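You operate a simulated robot arm through the tools that you are given. There is no shell and no other tool. Be economical: measure what you need, move in short steps, check, and stop when the job is done.

You are at the controls of a simulated robot arm. One attempt, no reset.

## Task
Gauge and ring the disc insulator on the anvil; dot it with the crayon if it rings dull.
Fine: dial arm down to read, up again before one press of the striker button; crayon back.

Only the result counts: the job must be done as asked and must still hold three seconds after the hand-in. Knocking over, shifting, dropping, spilling or breaking anything else fails it.

## Robot
A 7-joint arm with a two-finger parallel gripper, fixed in place. Base frame: the origin is at the foot of the arm, x ahead of it, y to its left, z up; the work surface is at about z = 0. Lengths are in mm, angles in rad, forces in N, time in s.
With the tool pointing down near the work surface it reaches from about 220 to 580 mm from the base axis. Its first joint turns from -1.152 to 1.152 rad. Payload 2.5 kg.
The TCP is the grasp point between the finger pads, 23 mm short of the fingertips. In the tool frame z runs along the fingers and y along their closing line. The gripper opens to 94 mm. The fingers are 38 mm wide and 10 mm thick; the gripper's body (54 by 96 mm) begins 39 mm behind the TCP.
Orientation is that of the tool frame in the base frame, as a unit quaternion [x, y, z, w]. With the fingers straight down and closing along the base's y, the tool's x points along the base's -x, its y along +y and its z along -z.

## Interface
- The arm moves only by the tool send_rows. Its argument "targets" is a list of rows, each a list of 3 entries, a list of its own where there are three numbers: the shift along the base's x, y, z in units of 100 mm (1.0 is 100 mm), then the turn, a rotation vector about the base's x, y, z in units of 45 degrees (1.0 is 45 degrees), then the closure, from 0 (fully open) to 1 (shut). In form: [[[dx, dy, dz], [ax, ay, az], fingers], ...]. A call has 1 to 20 rows; each row is the pose to reach, as a shift and turn from the pose commanded when the call began. A call with a number of a shift or a turn outside -1 to 1 is refused whole. Each row takes 0.2 s and may step no farther than 50 mm and 0.15 rad from the row before; otherwise, or with a gripper value out of range, the whole call is refused. A pose out of reach is approached as far as the arm can. The call stops where the force on the tool passes 90 N (or 10 N more than at its start, if that is more) or the arm is blocked; 0.2 s more then pass. The fingers move at their own pace (about 108 mm/s each) and stop on an object; they squeeze with about 34 N. The grip force told is the motor's: it shows also when the fingers shut on nothing. Time passes only in rows, and 0.2 s behind the last, so rows that repeat a pose let the fingers close. It gives the time, the measured TCP pose, the force on the tool (base axes), the opening and the grip force at its end, in the units of the frame above (readings bear some noise), with the torque about the TCP (base axes, N m) and any sound that the robot's microphone picked up, and new pictures: "pictures" is both (left out), scene, wrist or none.
- Cameras (640 x 400 px; columns grow to the right, rows downward): "scene" is fixed at [95.1, -405, 563.3]; the picture's right is [0.96, -0.28, 0.00], its down [-0.12, -0.40, -0.91] and it looks along [0.25, 0.87, -0.42] (base axes); focal length 299 px, centre (320, 200). "wrist" rides on the gripper at [86, 16, -74] in the tool frame; the picture's right is [-0.18, 0.98, 0.00], its down [-0.58, -0.11, -0.81] and it looks along [-0.79, -0.15, 0.59] (tool axes); focal length 243 px, centre (320, 200). There is no depth. A picture from a camera that has moved, and an enlarged one, comes with that camera's place and axes in the base frame and with its lens. The place of the scene camera against the robot may be out by one fixed shift of up to 18 mm in any direction.
- inspect(camera, box): a new picture of the part [left, top, right, bottom] of that camera's present view, enlarged. The clock stands still meanwhile.
- close_job(): hands the job in; it is judged then, once.

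Work in short steps. Places have to be worked out from the pictures, the camera data and where the tool is seen: move nearer, look again, correct. Check each grasp and each placing, and mend what went wrong. You have 120 turns and 200 pictures in all, those below and enlarged ones among them. Open the gripper and draw the arm clear of the work before you hand the job in, unless the task says otherwise; then end with one line.

The tools are called after "Call:" as a command line: name --argument value ..., lists and objects as JSON in quotes. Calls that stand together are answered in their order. send_rows: Moves the arm, as the interface text tells. Its arguments: {"type":"object","properties":{"targets":{"type":"array"},"pictures":{"type":"string","enum":["both","scene","wrist","none"]}},"required":["targets"]} The other tools are called the same way: inspect (camera, box) takes an enlarged picture of a part of a camera's view; close_job () hands the job in.

At the start:

```text
time_s: 0.0
ee_pos: [207.6, 250.9, 417.5]
ee_rot: [0.0, 1.0, 0.0, 0.0]
contact_force: [0.3, 0.7, 0.4]
ft_torque: [-0.02, 0.01, 0.01]
gripper_width: 93.9
finger_force: 0.1
```

scene: 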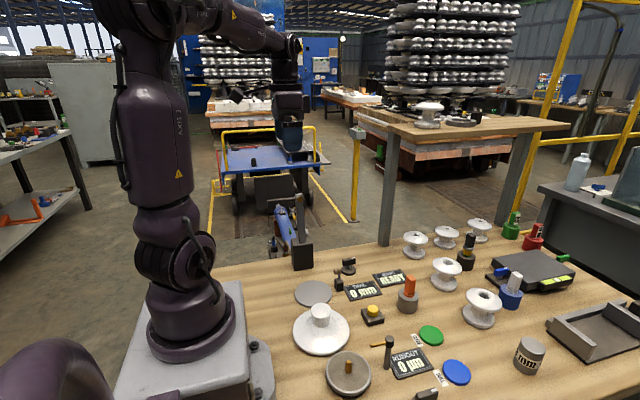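
wrist: 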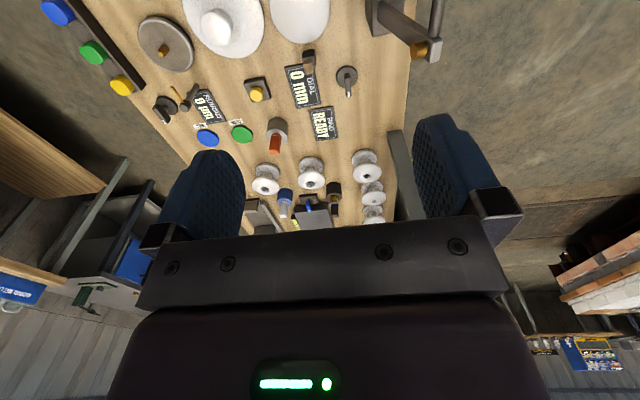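

I start by enlarging the work area in both views to identify the parts.

Call:
inspect --camera "scene" --box '[280, 250, 480, 400]'

Call:
inspect --camera "wrist" --box '[120, 0, 460, 240]'

Call:
inspect --camera "scene" --box '[380, 200, 640, 390]'

```text
2.67 times, centred on (380, 325) of scene
camera zoom: at [95.1, -405.0, 563.3], right [0.96, -0.28, 0.0], down [-0.12, -0.4, -0.91], along [0.25, 0.87, -0.42], focal length 797 px, centre (160, -133)
```

zoom: 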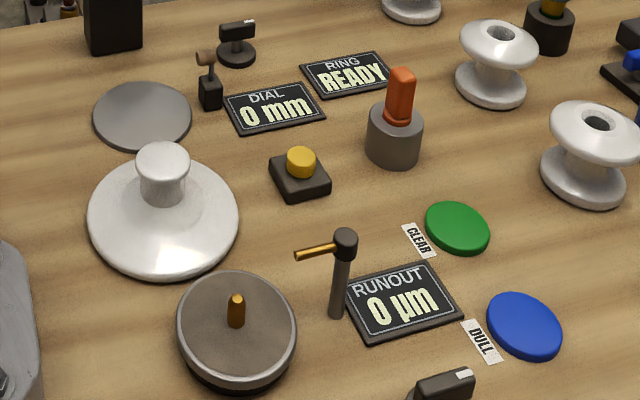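

```text
1.67 times, centred on (290, 120) of wrist
camera zoom: at [120.7, 267.3, 492.1], right [0.18, 0.98, 0.0], down [0.58, -0.11, 0.81], along [0.79, -0.15, -0.59], focal length 404 px, centre (370, 333)
```

zoom: 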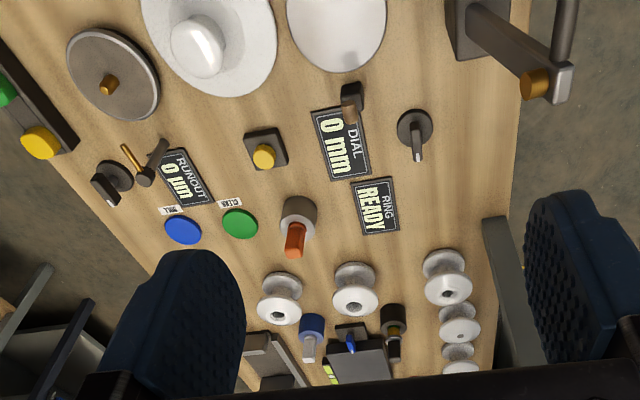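

```text
2.11 times, centred on (510, 295) of scene
camera zoom: at [95.1, -405.0, 563.3], right [0.96, -0.28, 0.0], down [-0.12, -0.4, -0.91], along [0.25, 0.87, -0.42], focal length 629 px, centre (-80, 0)
```

zoom: 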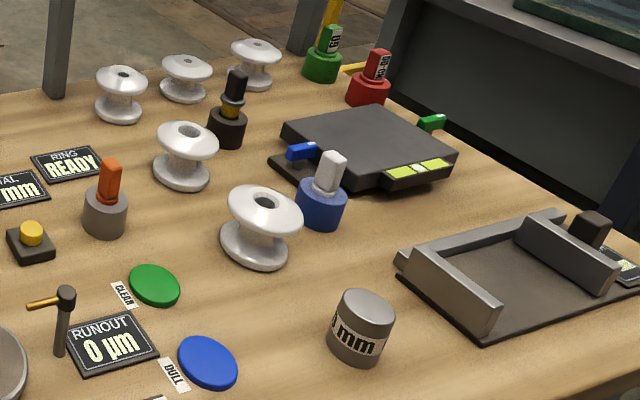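

The insulator, a flat grey disc (probably the anvil), a small hammer and a column lie at the left. I enlarge those first.

Call:
inspect --camera "wrist" --box '[260, 0, 450, 120]'

Call:
inspect --camera "scene" --box '[260, 180, 420, 320]'

Call:
inspect --camera "wrist" --box '[30, 0, 220, 150]'

```text
3.33 times, centred on (355, 60) of wrist
camera zoom: at [120.7, 267.3, 492.1], right [0.18, 0.98, 0.0], down [0.58, -0.11, 0.81], along [0.79, -0.15, -0.59], focal length 809 px, centre (203, 667)
```

zoom: 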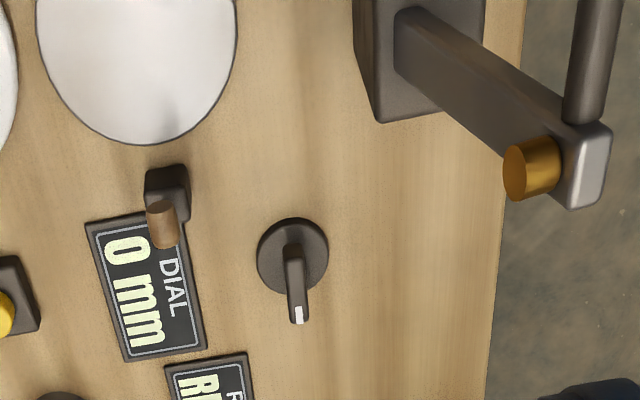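

```text
2.86 times, centred on (340, 250) of scene
camera zoom: at [95.1, -405.0, 563.3], right [0.96, -0.28, 0.0], down [-0.12, -0.4, -0.91], along [0.25, 0.87, -0.42], focal length 854 px, centre (263, 57)
```

zoom: 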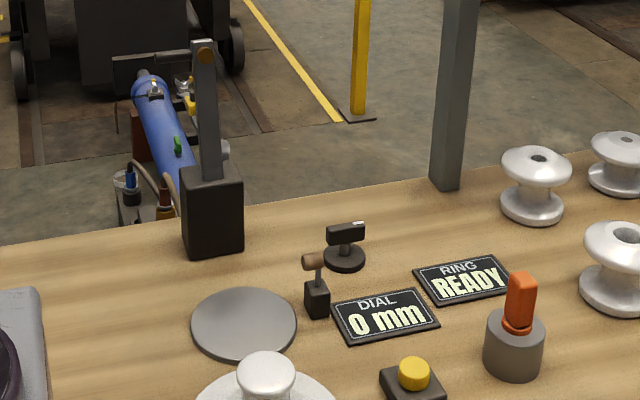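

```text
2.67 times, centred on (125, 75) of wrist
camera zoom: at [120.7, 267.3, 492.1], right [0.18, 0.98, 0.0], down [0.58, -0.11, 0.81], along [0.79, -0.15, -0.59], focal length 647 px, centre (840, 533)
```

zoom: 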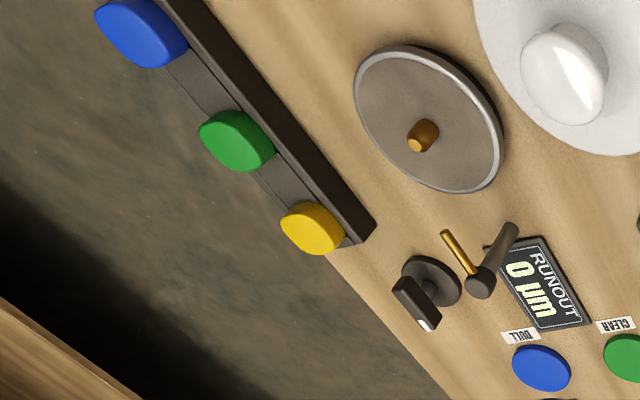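

The raised dial arm stands on the block behind the grey anvil; the hammer and the yellow button (striker) are beside it. I move right to look at the crayon candidates more closely.

Call:
send_rows --targets '[[[0.1, -0.25, 0], [0, 0, 0], 0], [[0.2, -0.5, 0], [0, 0, 0], 0], [[0.3, -0.75, 0], [0, 0, 0], 0], [[0.4, -1, 0], [0, 0, 0], 0]]' --pictures "none"

Call:
send_rows --targets '[[[0.1, -0.25, -0.1], [0, 0, 0], 0], [[0.2, -0.5, -0.2], [0, 0, 0], 0], [[0.3, -0.75, -0.3], [0, 0, 0], 0], [[0.4, -1, -0.4], [0, 0, 0], 0]]' --pictures "both"

```text
time_s: 1.0
ee_pos: [247.6, 151.7, 418.5]
ee_rot: [0.0, 1.0, 0.0, 0.0]
contact_force: [0.5, -0.1, 0.3]
ft_torque: [0.0, 0.0, -0.03]
gripper_width: 94.2
finger_force: 0.0
```

```text
time_s: 2.0
ee_pos: [288.2, 51.9, 379.1]
ee_rot: [0.0, 1.0, 0.0, 0.0]
contact_force: [-0.1, -0.3, 0.4]
ft_torque: [-0.02, -0.03, -0.01]
gripper_width: 94.0
finger_force: 0.0
camera wrist: at [201.5, 67.5, 452.8], right [0.18, 0.98, 0.0], down [0.58, -0.11, 0.81], along [0.79, -0.15, -0.59], focal length 243 px, centre (320, 200)
```

scene: 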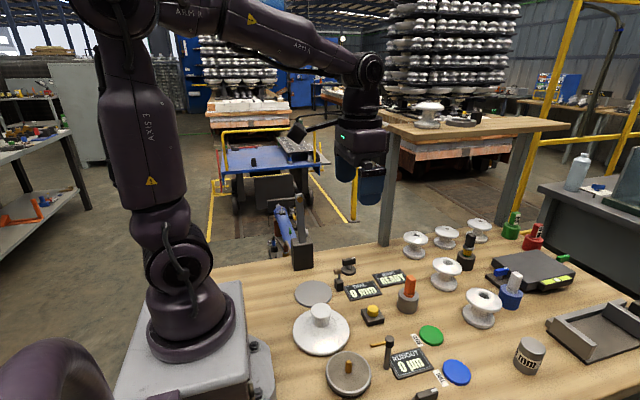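
wrist: 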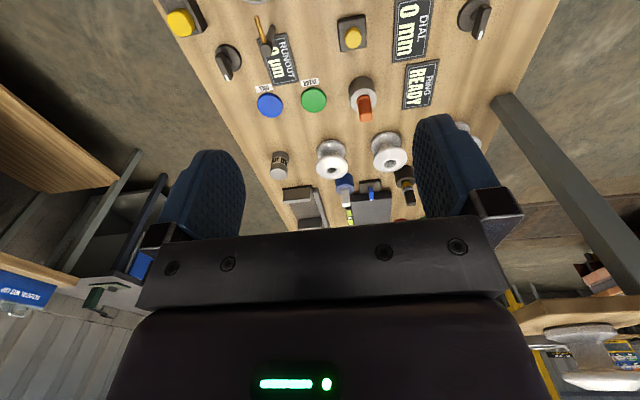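

Enlarging the candidate crayons, displays and the dial arm.

Call:
inspect --camera "scene" --box '[380, 220, 540, 320]'

Call:
inspect --camera "wrist" --box '[240, 60, 440, 240]'

Call:
inspect --camera "scene" --box '[270, 180, 350, 310]'

```text
4.00 times, centred on (460, 270) of scene
camera zoom: at [95.1, -404.9, 563.3], right [0.96, -0.28, 0.0], down [-0.12, -0.4, -0.91], along [0.25, 0.87, -0.42], focal length 1196 px, centre (-240, -80)
```

zoom: 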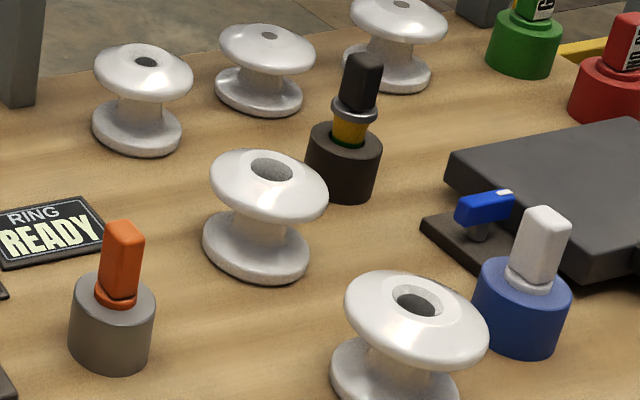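

```text
2.22 times, centred on (340, 150) of wrist
camera zoom: at [201.5, 67.5, 452.8], right [0.18, 0.98, 0.0], down [0.58, -0.11, 0.81], along [0.79, -0.15, -0.59], focal length 539 px, centre (276, 311)
```

zoom: 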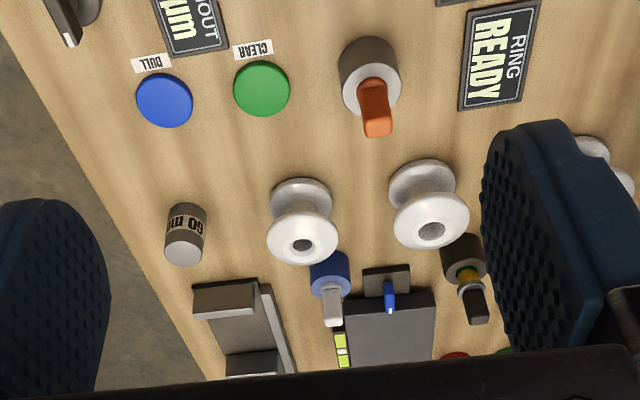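

```text
3.08 times, centred on (310, 245) of scene
camera zoom: at [95.1, -404.9, 563.3], right [0.96, -0.28, 0.0], down [-0.12, -0.4, -0.91], along [0.25, 0.87, -0.42], focal length 920 px, centre (351, 62)
```

zoom: 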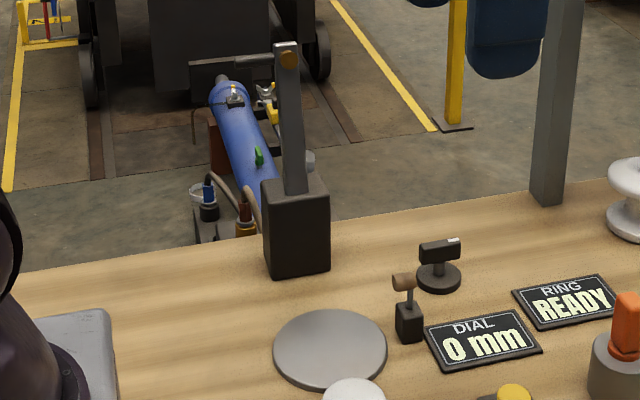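

Tilt the tool so the wrist camera looks steeply down on the anvil area, and move left.

Call:
send_rows --targets '[[[-0.05, 0.25, 0], [0, 0.15, 0], 0], [[-0.1, 0.5, 0], [0, 0.3, 0], 0], [[-0.15, 0.75, 0], [0, 0.45, 0], 0], [[-0.2, 1, 0], [0, 0.6, 0], 0], [[-0.2, 1, 0], [0, 0.6, 0], 0]]' --pictures "wrist"

```text
time_s: 3.2
ee_pos: [265.8, 152.2, 379.7]
ee_rot: [0.0, 0.972, -0.001, -0.235]
contact_force: [0.1, -0.2, 0.0]
ft_torque: [-0.02, -0.02, -0.01]
gripper_width: 94.1
finger_force: 0.1
camera wrist: at [223.0, 167.7, 484.7], right [0.16, 0.98, -0.08], down [0.88, -0.11, 0.45], along [0.44, -0.15, -0.89], focal length 243 px, centre (320, 200)
```

wrist: 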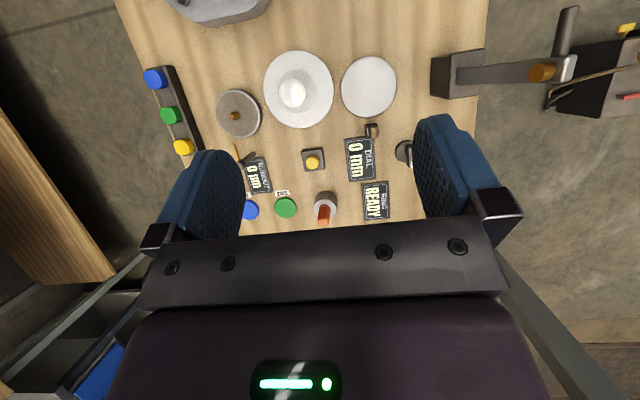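

Call:
inspect --camera "wrist" --box '[260, 40, 420, 140]'

Call:
inspect --camera "wrist" --box '[360, 0, 600, 150]'

Call:
inspect --camera "wrist" --box '[230, 120, 430, 245]'

```text
4.00 times, centred on (340, 90) of wrist
camera zoom: at [223.0, 167.7, 484.7], right [0.16, 0.98, -0.08], down [0.88, -0.11, 0.45], along [0.44, -0.15, -0.89], focal length 970 px, centre (240, 640)
```

zoom: 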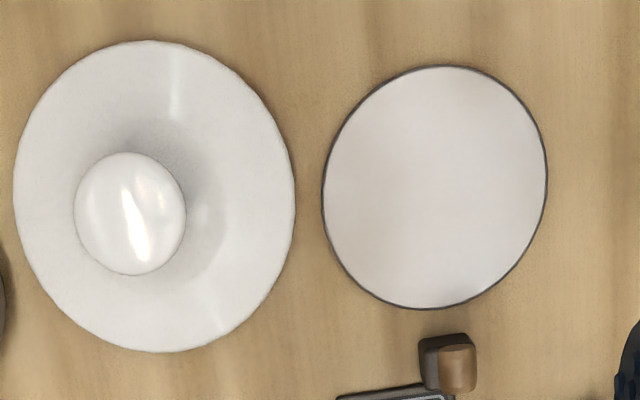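

```text
2.67 times, centred on (480, 75) of wrist
camera zoom: at [223.0, 167.7, 484.7], right [0.16, 0.98, -0.08], down [0.88, -0.11, 0.45], along [0.44, -0.15, -0.89], focal length 647 px, centre (-107, 533)
```

zoom: 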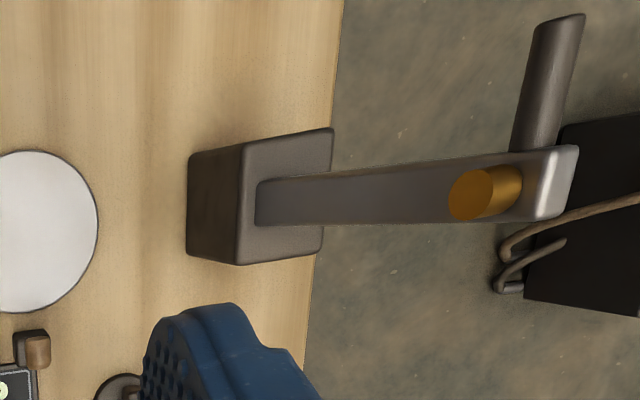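

```text
3.20 times, centred on (330, 182) of wrist
camera zoom: at [223.0, 167.7, 484.7], right [0.16, 0.98, -0.08], down [0.88, -0.11, 0.45], along [0.44, -0.15, -0.89], focal length 776 px, centre (288, 256)
```

zoom: 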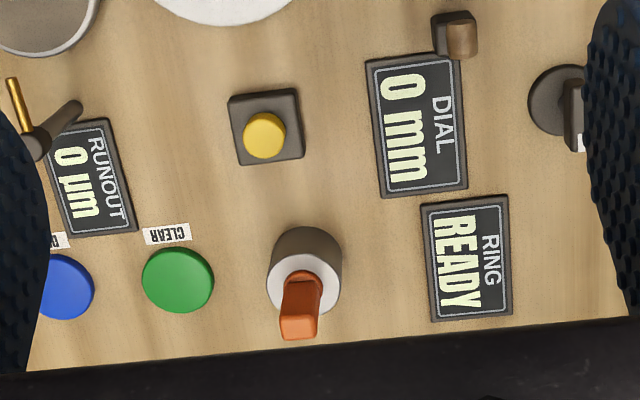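

Anvil centre ≈ (247, 210), ø100; insulator ≈ (231, 88), cap ø44, top z ≈ 75–80; dial arm hinge block at y 316–361 with a handle rod ≈ (204–237, 345, 233). I come above the insulator, tool straight down.

Call:
send_rows --targets '[[[-0.09, -0.16, -0.2], [0, -0.15, 0], 0], [[-0.18, -0.31, -0.45], [0, -0.3, 0], 0], [[-0.27, -0.47, -0.7], [0, -0.45, 0], 0], [[-0.356, -0.63, -0.95], [0, -0.6, 0], 0]]' --pictures "none"

Call:
send_rows --targets '[[[0, 0, -0.4], [0, 0, 0], 0], [[0, 0, -0.8], [0, 0, 0], 0], [[0, 0, -1.0], [0, 0, 0], 0]]' --pictures "both"

```text
time_s: 4.2
ee_pos: [231.8, 88.2, 281.7]
ee_rot: [0.0, 1.0, 0.0, 0.001]
contact_force: [-0.7, -0.2, 0.1]
ft_torque: [-0.02, 0.0, -0.02]
gripper_width: 94.0
finger_force: 0.0
```

```text
time_s: 5.0
ee_pos: [232.8, 85.3, 183.7]
ee_rot: [-0.001, 1.0, 0.0, 0.001]
contact_force: [-0.2, 0.5, -0.4]
ft_torque: [-0.01, 0.01, 0.03]
gripper_width: 94.2
finger_force: 0.1
camera wrist: at [146.4, 101.9, 256.9], right [0.18, 0.98, 0.0], down [0.58, -0.11, 0.81], along [0.79, -0.15, -0.59], focal length 243 px, centre (320, 200)
```

scene: 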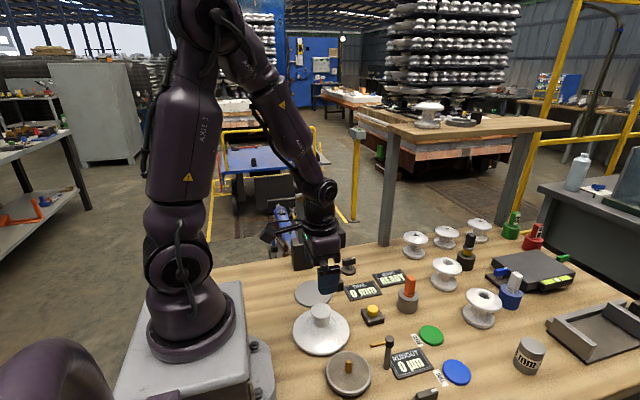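
wrist: 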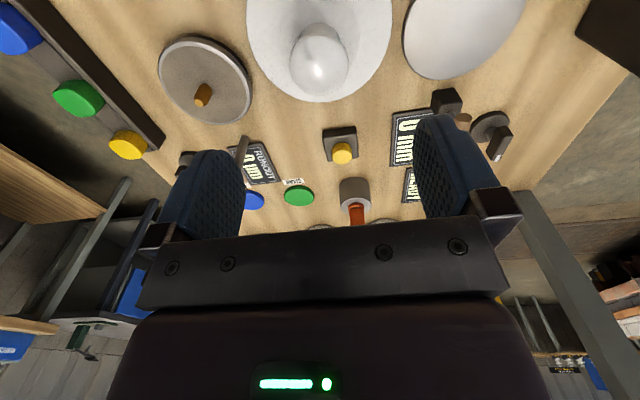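

Call:
inspect --camera "wrist" --box '[240, 0, 400, 110]'

Call:
inspect --camera "scene" --box '[280, 240, 370, 360]'

```text
3.64 times, centred on (320, 55) of wrist
camera zoom: at [146.4, 101.9, 256.9], right [0.18, 0.98, 0.0], down [0.58, -0.11, 0.81], along [0.79, -0.15, -0.59], focal length 882 px, centre (320, 727)
```

zoom: 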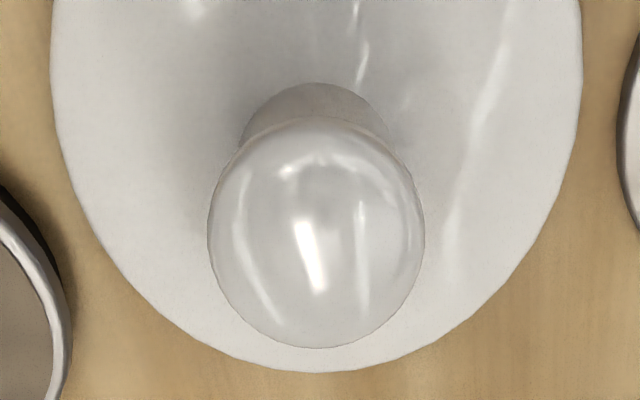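

```text
3.33 times, centred on (325, 300) of scene
camera zoom: at [95.1, -405.0, 563.3], right [0.96, -0.28, 0.0], down [-0.12, -0.4, -0.91], along [0.25, 0.87, -0.42], focal length 996 px, centre (303, -133)
```

zoom: 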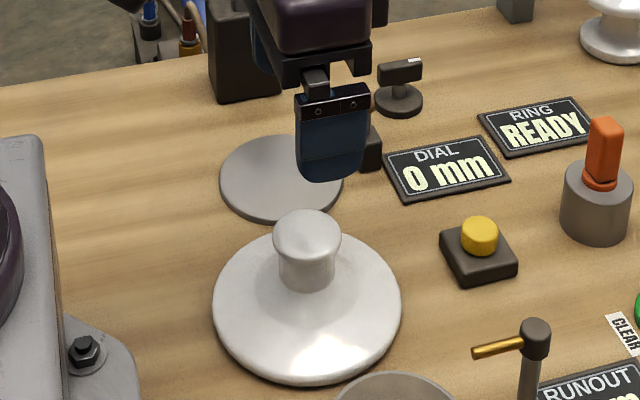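

The cap is a mushroom head centred ≈ (233, 85), widest z ≈ 63. Fingers straddle it well along y; I go down in steps.

Call:
send_rows --targets '[[[0.01, 0, -0.4], [0, 0, 0], 0], [[0.01, 0, -0.8], [0, 0, 0], 0], [[0.01, 0, -1.0], [0, 0, 0], 0], [[0.01, 0, -1.0], [0, 0, 0], 0]]' --pictures "both"

Call:
inspect --camera "scene" --box '[270, 240, 380, 360]'

```text
time_s: 6.0
ee_pos: [233.3, 88.2, 83.5]
ee_rot: [0.0, 1.0, -0.001, 0.0]
contact_force: [1.0, -0.2, 0.0]
ft_torque: [0.01, 0.01, 0.04]
gripper_width: 93.9
finger_force: 0.0
camera wrist: at [145.9, 103.9, 157.9], right [0.18, 0.98, 0.0], down [0.58, -0.11, 0.81], along [0.79, -0.15, -0.59], focal length 243 px, centre (320, 200)
```

scene: 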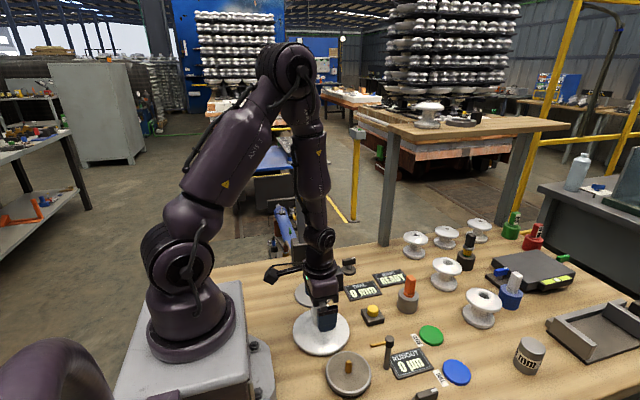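
wrist: 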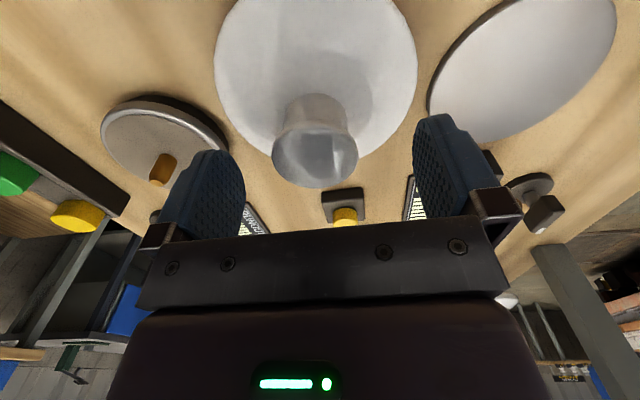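

```text
3.33 times, centred on (325, 300) of scene
camera zoom: at [95.1, -405.0, 563.3], right [0.96, -0.28, 0.0], down [-0.12, -0.4, -0.91], along [0.25, 0.87, -0.42], focal length 996 px, centre (303, -133)
```

zoom: 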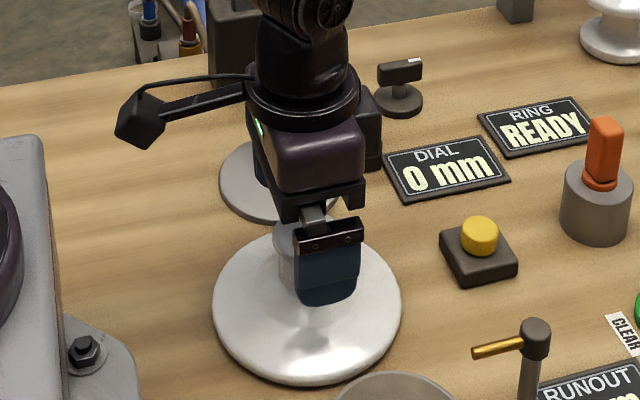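

Cap is centred within a few mm; shift y −2.5, go down 18 mm and close.

Call:
send_rows --targets '[[[0, -0.028, -0.1], [0, 0, 0], 0], [[0, -0.028, -0.18], [0, 0, 0], 0], [[0, -0.028, -0.18], [0, 0, 0], 0]]' --pictures "none"

Call:
send_rows --targets '[[[0, 0, 0], [0, 0, 0], 0.3], [[0, 0, 0], [0, 0, 0], 0.5], [[0, 0, 0], [0, 0, 0], 0.8], [[0, 0, 0], [0, 0, 0], 1], [[0, 0, 0], [0, 0, 0], 1]]' --pictures "wrist"

```text
time_s: 6.8
ee_pos: [233.0, 85.5, 65.9]
ee_rot: [0.0, 1.0, -0.001, 0.0]
contact_force: [-0.6, 0.1, -0.3]
ft_torque: [0.02, 0.03, 0.0]
gripper_width: 94.0
finger_force: 0.1
```

```text
time_s: 8.0
ee_pos: [233.0, 86.6, 66.7]
ee_rot: [-0.001, 1.0, 0.0, 0.0]
contact_force: [0.1, -2.4, 0.2]
ft_torque: [-0.05, 0.06, 0.0]
gripper_width: 45.2
finger_force: 34.0
camera wrist: at [146.1, 101.7, 139.5], right [0.18, 0.98, 0.0], down [0.58, -0.11, 0.81], along [0.79, -0.15, -0.59], focal length 243 px, centre (320, 200)
```

wrist: 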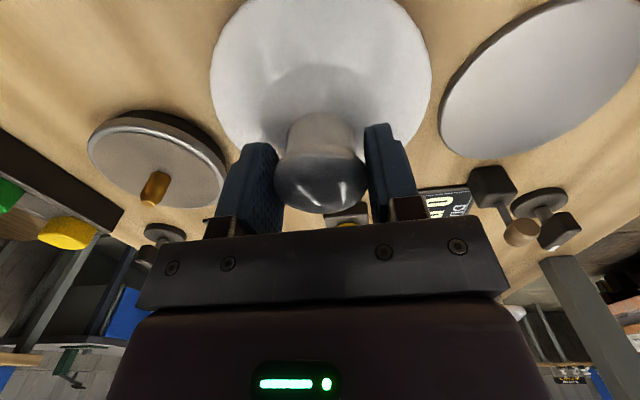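

Gripped at 45 mm. Lift slightly, then higher, checking the weight.

Call:
send_rows --targets '[[[0, 0, 0.1], [0, 0, 0], 1], [[0, 0, 0.3], [0, 0, 0], 1], [[0, 0, 0.6], [0, 0, 0], 1], [[0, 0, 0.9], [0, 0, 0], 1]]' --pictures "both"

```text
time_s: 9.0
ee_pos: [232.0, 87.2, 156.3]
ee_rot: [0.001, 1.0, 0.0, -0.001]
contact_force: [0.0, -0.3, -7.2]
ft_torque: [0.03, -0.01, 0.03]
gripper_width: 45.3
finger_force: 34.1
camera wrist: at [146.1, 102.5, 230.8], right [0.18, 0.98, 0.0], down [0.58, -0.11, 0.81], along [0.79, -0.15, -0.59], focal length 243 px, centre (320, 200)
```

scene: 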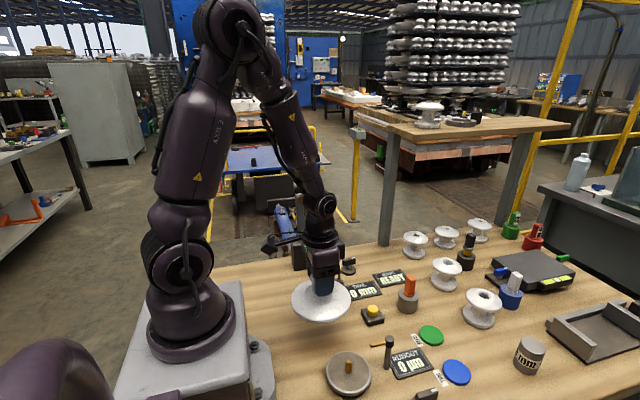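
wrist: 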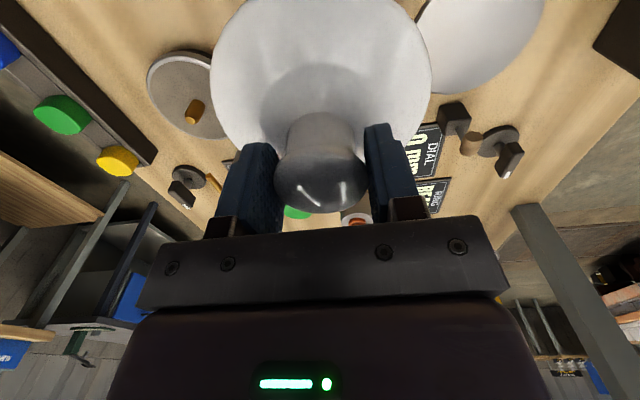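

Held, 7 N. Carry it over toward the anvil at this height.

Call:
send_rows --targets '[[[0, 0.3, 0], [0, 0, 0], 1], [[0, 0.6, 0], [0, 0, 0], 1], [[0.02, 0.9, 0], [0, 0, 0], 1], [[0.02, 1, 0], [0, 0, 0], 1]]' --pictures "none"

Call:
send_rows --targets '[[[0.03, 0.23, 0], [0, 0, 0], 1], [[0.03, 0.23, -0.2], [0, 0, 0], 1], [[0.03, 0.23, -0.2], [0, 0, 0], 1]]' --pictures "both"

Call:
inspect --camera "scene" --box '[270, 220, 380, 330]'

```text
time_s: 10.0
ee_pos: [235.9, 186.3, 156.0]
ee_rot: [0.0, 1.0, 0.0, 0.0]
contact_force: [0.1, 0.8, -6.1]
ft_torque: [-0.02, 0.01, 0.0]
gripper_width: 45.0
finger_force: 34.3
```

```text
time_s: 10.8
ee_pos: [239.5, 209.0, 136.2]
ee_rot: [0.001, 1.0, 0.0, 0.001]
contact_force: [0.2, -1.0, -6.6]
ft_torque: [0.0, -0.01, -0.01]
gripper_width: 45.0
finger_force: 33.8
camera wrist: at [152.4, 225.1, 210.1], right [0.18, 0.98, 0.0], down [0.58, -0.11, 0.81], along [0.79, -0.15, -0.59], focal length 243 px, centre (320, 200)
```

scene: 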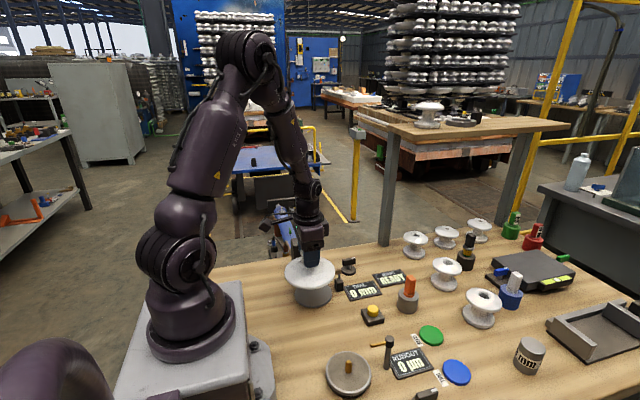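
wrist: 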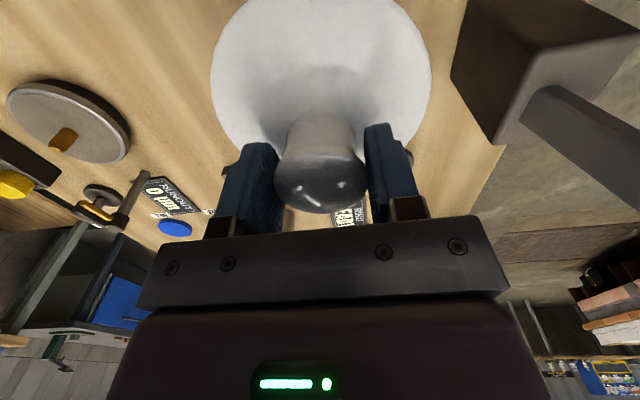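

```text
3.64 times, centred on (325, 275) of scene
camera zoom: at [95.1, -404.9, 563.3], right [0.96, -0.28, 0.0], down [-0.12, -0.4, -0.91], along [0.25, 0.87, -0.42], focal length 1087 px, centre (302, -73)
```

zoom: 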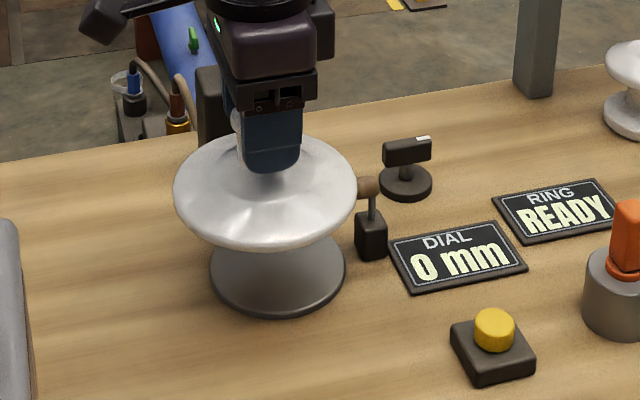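

The hammer head is close to the rim's path, so I back off 7 mm in x while lowering, then will slide to centre just above the anvil.

Call:
send_rows --targets '[[[-0.07, 0, 0], [0, 0, 0], 1], [[-0.07, 0, -0.2], [0, 0, 0], 1], [[-0.07, 0, -0.4], [0, 0, 0], 1], [[-0.07, 0, -0.52], [0, 0, 0], 1], [[-0.07, 0, -0.52], [0, 0, 0], 1]]' --pictures "both"

Call:
inspect --camera "scene" --box '[270, 220, 380, 330]'

```text
time_s: 12.0
ee_pos: [231.3, 208.3, 83.4]
ee_rot: [0.0, 1.0, 0.0, 0.0]
contact_force: [0.3, 0.1, -7.2]
ft_torque: [0.03, 0.0, 0.0]
gripper_width: 44.9
finger_force: 33.5
camera wrist: at [145.9, 224.7, 157.5], right [0.18, 0.98, 0.0], down [0.58, -0.11, 0.81], along [0.79, -0.15, -0.59], focal length 243 px, centre (320, 200)
```

scene: 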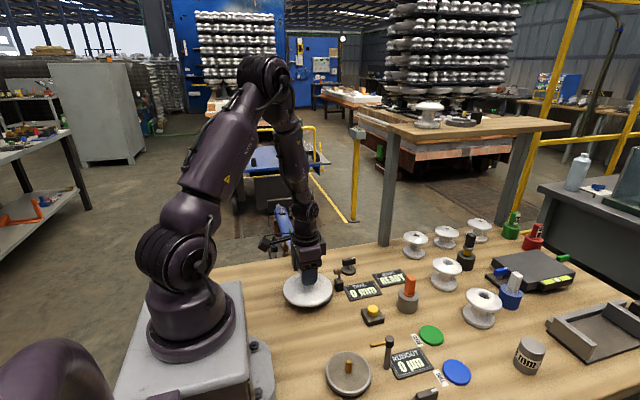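
wrist: 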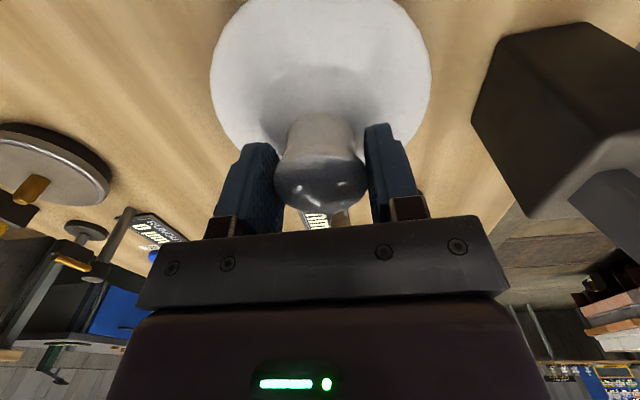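

```text
3.64 times, centred on (325, 275) of scene
camera zoom: at [95.1, -404.9, 563.3], right [0.96, -0.28, 0.0], down [-0.12, -0.4, -0.91], along [0.25, 0.87, -0.42], focal length 1087 px, centre (302, -73)
```

zoom: 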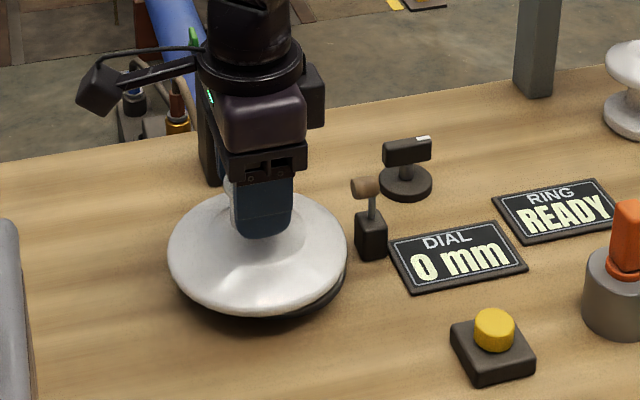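

Clear of the hammer. Slide to the anvil centre x ≈ 246, then lower gently.

Call:
send_rows --targets '[[[0.07, 0, 0], [0, 0, 0], 1], [[0.14, 0, 0], [0, 0, 0], 1], [[0.14, 0, -0.04], [0, 0, 0], 1], [[0.14, 0, -0.06], [0, 0, 0], 1], [[0.14, 0, -0.06], [0, 0, 0], 1]]' --pictures "none"

Call:
inspect --camera "scene" --box '[280, 240, 370, 330]'

```text
time_s: 13.2
ee_pos: [244.7, 210.4, 77.4]
ee_rot: [0.0, 1.0, -0.001, 0.0]
contact_force: [-7.4, -1.1, -4.7]
ft_torque: [-0.05, 0.2, -0.08]
gripper_width: 45.2
finger_force: 34.4
```

```text
4.44 times, centred on (325, 285) of scene
camera zoom: at [95.1, -404.9, 563.3], right [0.96, -0.28, 0.0], down [-0.12, -0.4, -0.91], along [0.25, 0.87, -0.42], focal length 1328 px, centre (298, -178)
```

zoom: 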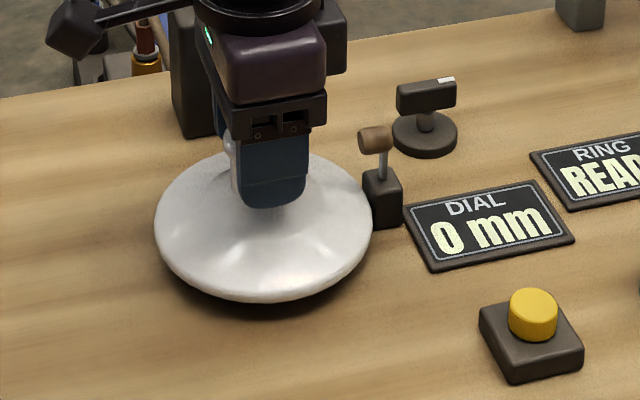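

An x force of −7 N: the rim touches the hammer's block. Back off 4 mm.

Call:
send_rows --targets '[[[-0.04, 0, 0], [0, 0, 0], 1], [[-0.04, 0, 0], [0, 0, 0], 1]]' --pictures "none"

Call:
inspect --camera "scene" --box '[280, 240, 370, 330]'

Call:
inspect --camera "wrist" --box '[180, 0, 460, 220]'

```text
time_s: 13.8
ee_pos: [240.5, 208.9, 77.3]
ee_rot: [0.0, 1.0, 0.001, 0.0]
contact_force: [-0.6, -0.5, -6.9]
ft_torque: [0.0, 0.01, 0.01]
gripper_width: 45.2
finger_force: 34.5
```

```text
4.44 times, centred on (325, 285) of scene
camera zoom: at [95.1, -404.9, 563.3], right [0.96, -0.28, 0.0], down [-0.12, -0.4, -0.91], along [0.25, 0.87, -0.42], focal length 1328 px, centre (298, -178)
```

zoom: 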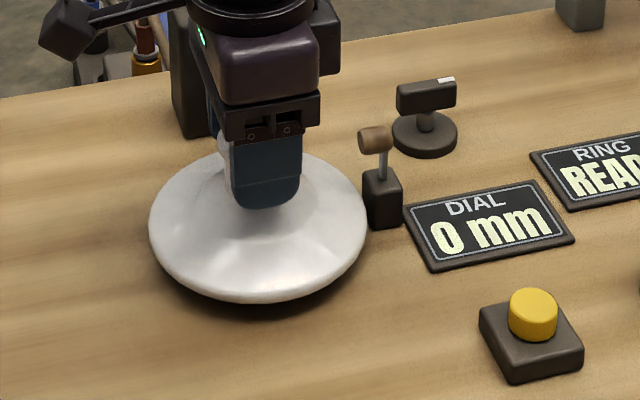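

```text
1.82 times, centred on (320, 110) of wrist
camera zoom: at [154.6, 225.0, 150.9], right [0.18, 0.98, 0.0], down [0.58, -0.11, 0.81], along [0.79, -0.15, -0.59], focal length 441 px, centre (320, 364)
```

zoom: 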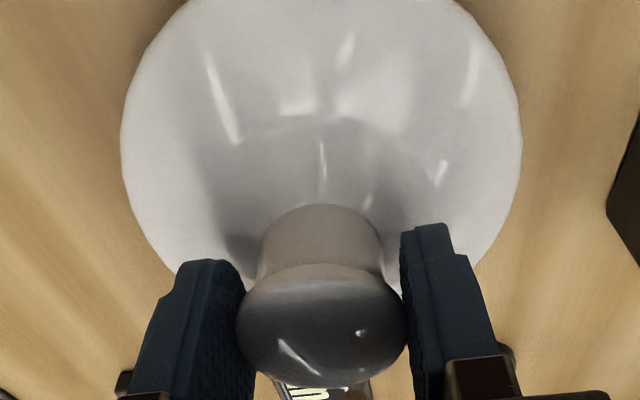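

No contact now and the hammer is unmoved. Move 1.5 mm forward and lower in small steps until weight is taken.

Call:
send_rows --targets '[[[0.015, 0.005, -0.02], [0, 0, 0], 1], [[0.015, 0.005, -0.04], [0, 0, 0], 1], [[0.015, 0.005, -0.04], [0, 0, 0], 1]]' --pictures "none"

```text
time_s: 14.6
ee_pos: [241.8, 209.2, 72.4]
ee_rot: [-0.001, 1.0, 0.0, 0.0]
contact_force: [-0.7, -0.5, -6.7]
ft_torque: [0.01, 0.05, -0.03]
gripper_width: 45.1
finger_force: 34.2
```

Call:
send_rows --targets '[[[0, 0, -0.02], [0, 0, 0], 1], [[0, 0, -0.02], [0, 0, 0], 1]]' --pictures "none"

```text
time_s: 15.2
ee_pos: [242.0, 208.5, 71.0]
ee_rot: [0.0, 1.0, 0.0, 0.0]
contact_force: [-6.6, -4.8, 21.3]
ft_torque: [-0.08, -0.03, -0.03]
gripper_width: 45.2
finger_force: 33.7
```

Contact: it is seated (+21 N). Ease up 1 mm and open the fingers.

Call:
send_rows --targets '[[[0, 0, 0.01], [0, 0, 0], 1], [[0, 0, 0.01], [0, 0, 0], 0.6], [[0, 0, 0.01], [0, 0, 0], 0.4], [[0, 0, 0.01], [0, 0, 0], 0.2], [[0, 0, 0.01], [0, 0, 0], 0.2]]' --pictures "none"

Call:
send_rows --targets '[[[0, 0, 0.3], [0, 0, 0], 0.2], [[0, 0, 0.7], [0, 0, 0], 0.2], [[0, 0, 1], [0, 0, 0], 0.2]]' --pictures "none"

Call:
send_rows --targets '[[[0, -0.2, 0.3], [0, 0.15, 0], 0.2], [[0, -0.4, 0.6], [0, 0.3, 0], 0.2], [[0, -0.5, 0.9], [0, 0.45, 0], 0.2], [[0, -0.5, 1], [0, 0.6, 0], 0.2], [[0, -0.5, 1], [0, 0.6, 0], 0.2]]' --pictures "both"

```text
time_s: 16.4
ee_pos: [243.1, 209.6, 72.6]
ee_rot: [0.0, 1.0, 0.0, 0.001]
contact_force: [-0.6, -0.1, -1.0]
ft_torque: [0.01, 0.0, -0.01]
gripper_width: 75.1
finger_force: 0.0
```

```text
time_s: 17.2
ee_pos: [241.4, 210.1, 171.1]
ee_rot: [0.0, 1.0, 0.0, 0.0]
contact_force: [-0.1, 0.3, -0.3]
ft_torque: [-0.01, -0.01, -0.03]
gripper_width: 75.1
finger_force: 0.3
```

```text
time_s: 18.4
ee_pos: [242.3, 158.1, 272.5]
ee_rot: [0.0, 0.972, 0.0, -0.234]
contact_force: [0.1, 0.2, -0.4]
ft_torque: [-0.01, 0.01, 0.0]
gripper_width: 75.3
finger_force: 0.1
camera wrist: at [198.3, 174.6, 377.2], right [0.16, 0.98, -0.08], down [0.88, -0.11, 0.45], along [0.44, -0.15, -0.89], focal length 243 px, centre (320, 200)
```

scene: 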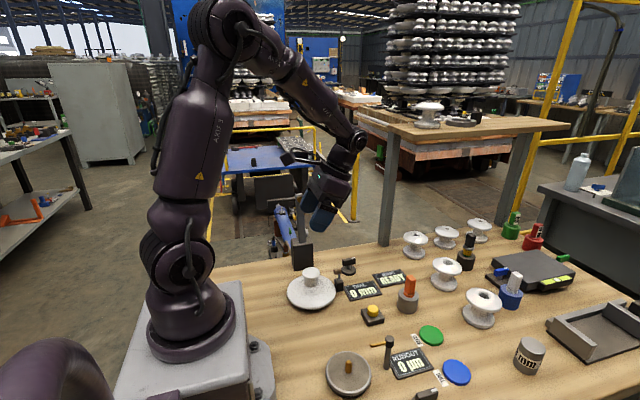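
wrist: 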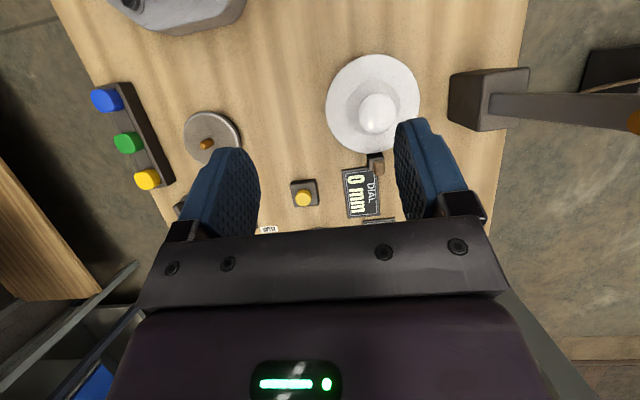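

Call:
inspect --camera "wrist" --box '[310, 40, 440, 190]'

Call:
inspect --camera "scene" --box '[270, 180, 380, 330]'

```text
2.67 times, centred on (375, 115) of wrist
camera zoom: at [198.3, 174.6, 377.2], right [0.16, 0.98, -0.08], down [0.88, -0.11, 0.45], along [0.44, -0.15, -0.89], focal length 647 px, centre (173, 427)
```

zoom: 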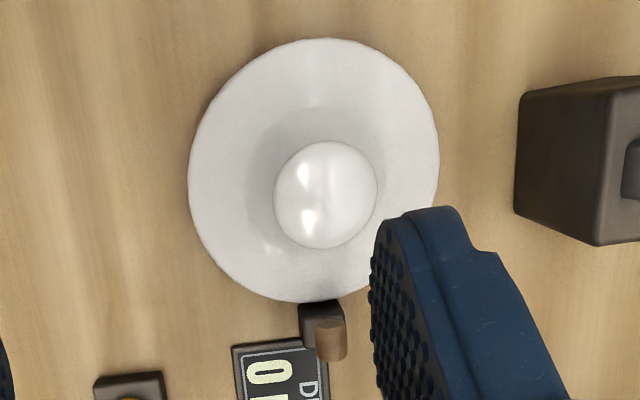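

```text
2.67 times, centred on (325, 255) of scene
camera zoom: at [95.1, -405.0, 563.3], right [0.96, -0.28, 0.0], down [-0.12, -0.4, -0.91], along [0.25, 0.87, -0.42], focal length 797 px, centre (307, 53)
```

zoom: 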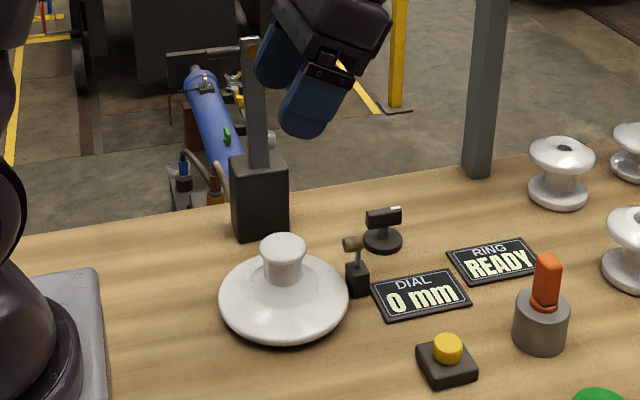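

Insulator seated and level on the anvil (centre ≈ (244, 209)), hammer undisturbed. Next the dial arm: move up and left to view its handle rod from above.

Call:
send_rows --targets '[[[-0.1, 0.25, 0.2], [0, -0.15, 0], 0.5], [[-0.2, 0.5, 0.4], [0, -0.3, 0], 0.5], [[-0.3, 0.75, 0.5], [0, -0.45, 0], 0.5], [[-0.39, 1, 0.5], [0, -0.6, 0], 0.5]]' --pictures "none"

Call:
send_rows --targets '[[[0, 0.2, 0], [0, 0, 0], 0.5], [[0, 0.4, 0], [0, 0, 0], 0.5], [[0, 0.4, 0], [0, 0, 0], 0.5]]' --pictures "both"

Call:
inspect --camera "wrist" --box '[280, 0, 460, 140]'

Call:
inspect --camera "scene" --box '[260, 160, 360, 290]'

```text
time_s: 19.4
ee_pos: [202.3, 259.2, 323.2]
ee_rot: [0.0, 1.0, -0.001, 0.001]
contact_force: [0.7, 0.5, 0.1]
ft_torque: [-0.04, -0.01, 0.06]
gripper_width: 46.9
finger_force: 0.0
```

```text
time_s: 20.2
ee_pos: [202.4, 299.6, 320.2]
ee_rot: [0.0, 1.0, -0.001, 0.0]
contact_force: [0.1, 0.7, 0.0]
ft_torque: [0.01, 0.01, 0.02]
gripper_width: 47.1
finger_force: 0.1
camera wrist: at [115.5, 315.5, 395.4], right [0.18, 0.98, 0.0], down [0.58, -0.11, 0.81], along [0.79, -0.15, -0.59], focal length 243 px, centre (320, 200)
```

scene: 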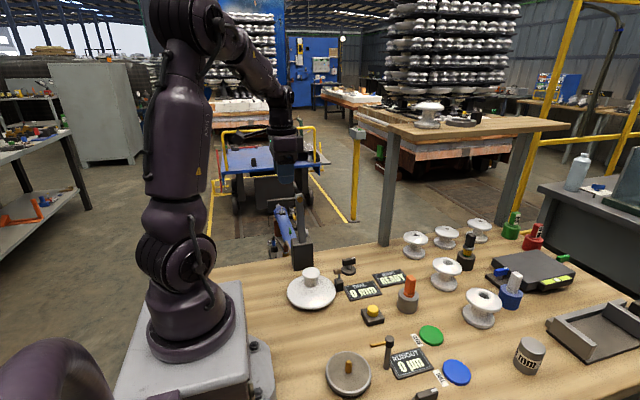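
wrist: 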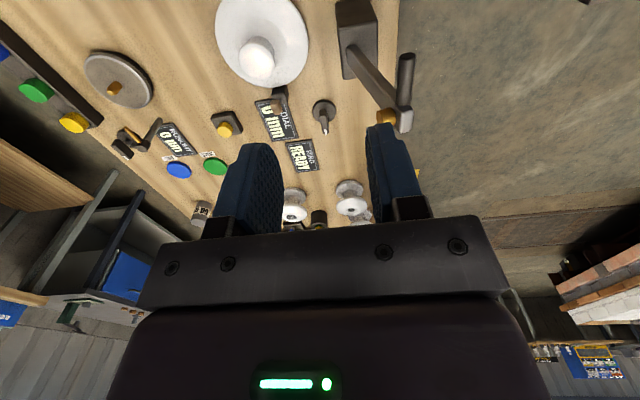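

```text
2.86 times, centred on (370, 70) of wrist
camera zoom: at [115.5, 315.5, 395.4], right [0.18, 0.98, 0.0], down [0.58, -0.11, 0.81], along [0.79, -0.15, -0.59], focal length 693 px, centre (177, 571)
```

zoom: 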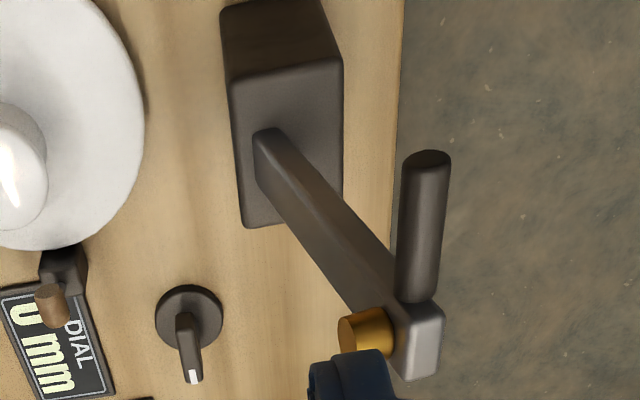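

```text
3.08 times, centred on (310, 225) of scene
camera zoom: at [95.1, -404.9, 563.3], right [0.96, -0.28, 0.0], down [-0.12, -0.4, -0.91], along [0.25, 0.87, -0.42], focal length 920 px, centre (351, 123)
```

zoom: 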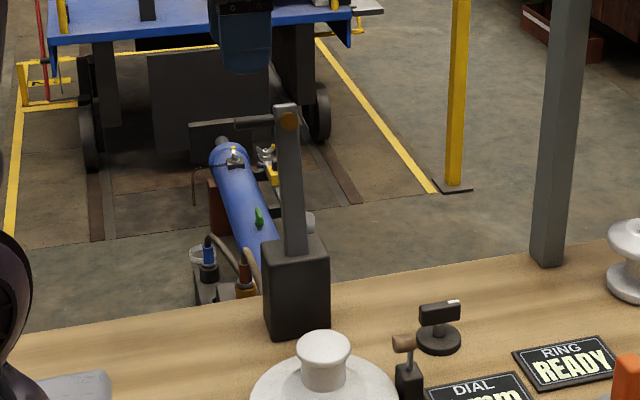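

Triangulating two views: rod at y ≈ 361, z ≈ 213, x 202–238, with the arm leaning back. Move over it and descend part way for a check.

Call:
send_rows --targets '[[[0.02, 0.3, 0], [0, 0, 0], 0.5], [[0.04, 0.61, 0], [0, 0, 0], 0.5], [[0.04, 0.61, -0.3], [0, 0, 0], 0.5], [[0.04, 0.61, -0.5], [0, 0, 0], 0.5], [[0.04, 0.61, -0.5], [0, 0, 0], 0.5]]' --pictures "both"

Call:
inspect --camera "wrist" --box '[220, 0, 420, 220]'

Call:
inspect --camera "scene" --box '[260, 160, 360, 290]'

```text
time_s: 21.4
ee_pos: [206.3, 361.8, 270.2]
ee_rot: [0.001, 1.0, 0.0, 0.001]
contact_force: [0.0, -0.4, -0.4]
ft_torque: [-0.05, 0.04, -0.02]
gripper_width: 47.0
finger_force: 0.1
camera wrist: at [120.4, 378.1, 344.5], right [0.18, 0.98, 0.0], down [0.58, -0.11, 0.81], along [0.79, -0.15, -0.59], focal length 243 px, centre (320, 200)
```

scene: 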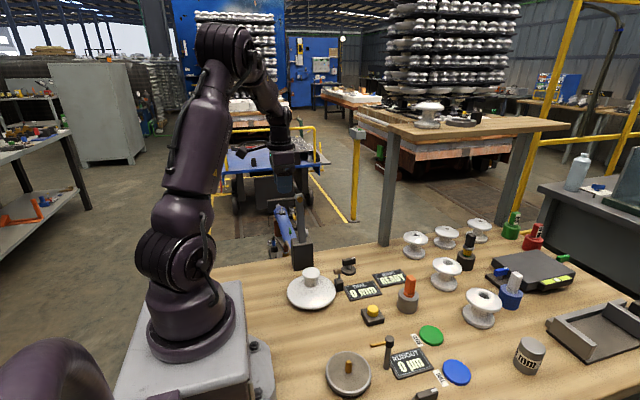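
wrist: 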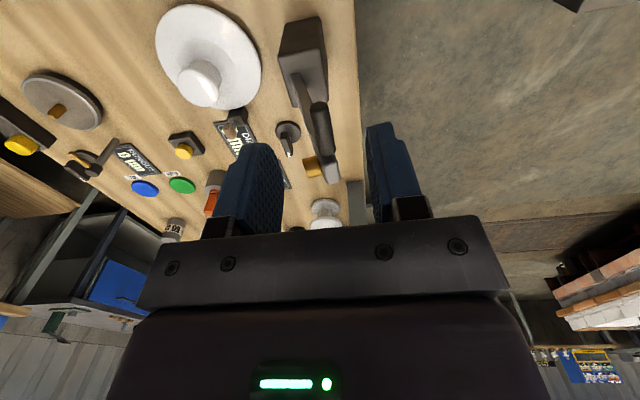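

```text
1.82 times, centred on (320, 110) of wrist
camera zoom: at [120.4, 378.1, 344.5], right [0.18, 0.98, 0.0], down [0.58, -0.11, 0.81], along [0.79, -0.15, -0.59], focal length 441 px, centre (320, 364)
```

zoom: 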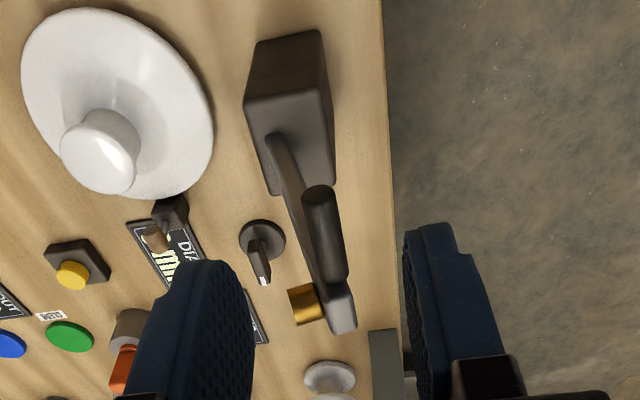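

```text
3.08 times, centred on (310, 225) of scene
camera zoom: at [95.1, -405.0, 563.3], right [0.96, -0.28, 0.0], down [-0.12, -0.4, -0.91], along [0.25, 0.87, -0.42], focal length 920 px, centre (351, 123)
```

zoom: 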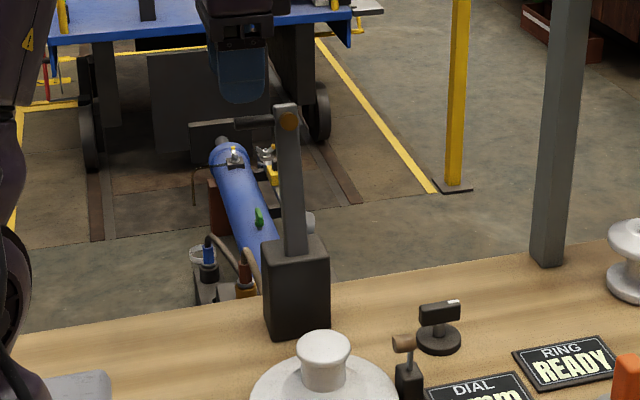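

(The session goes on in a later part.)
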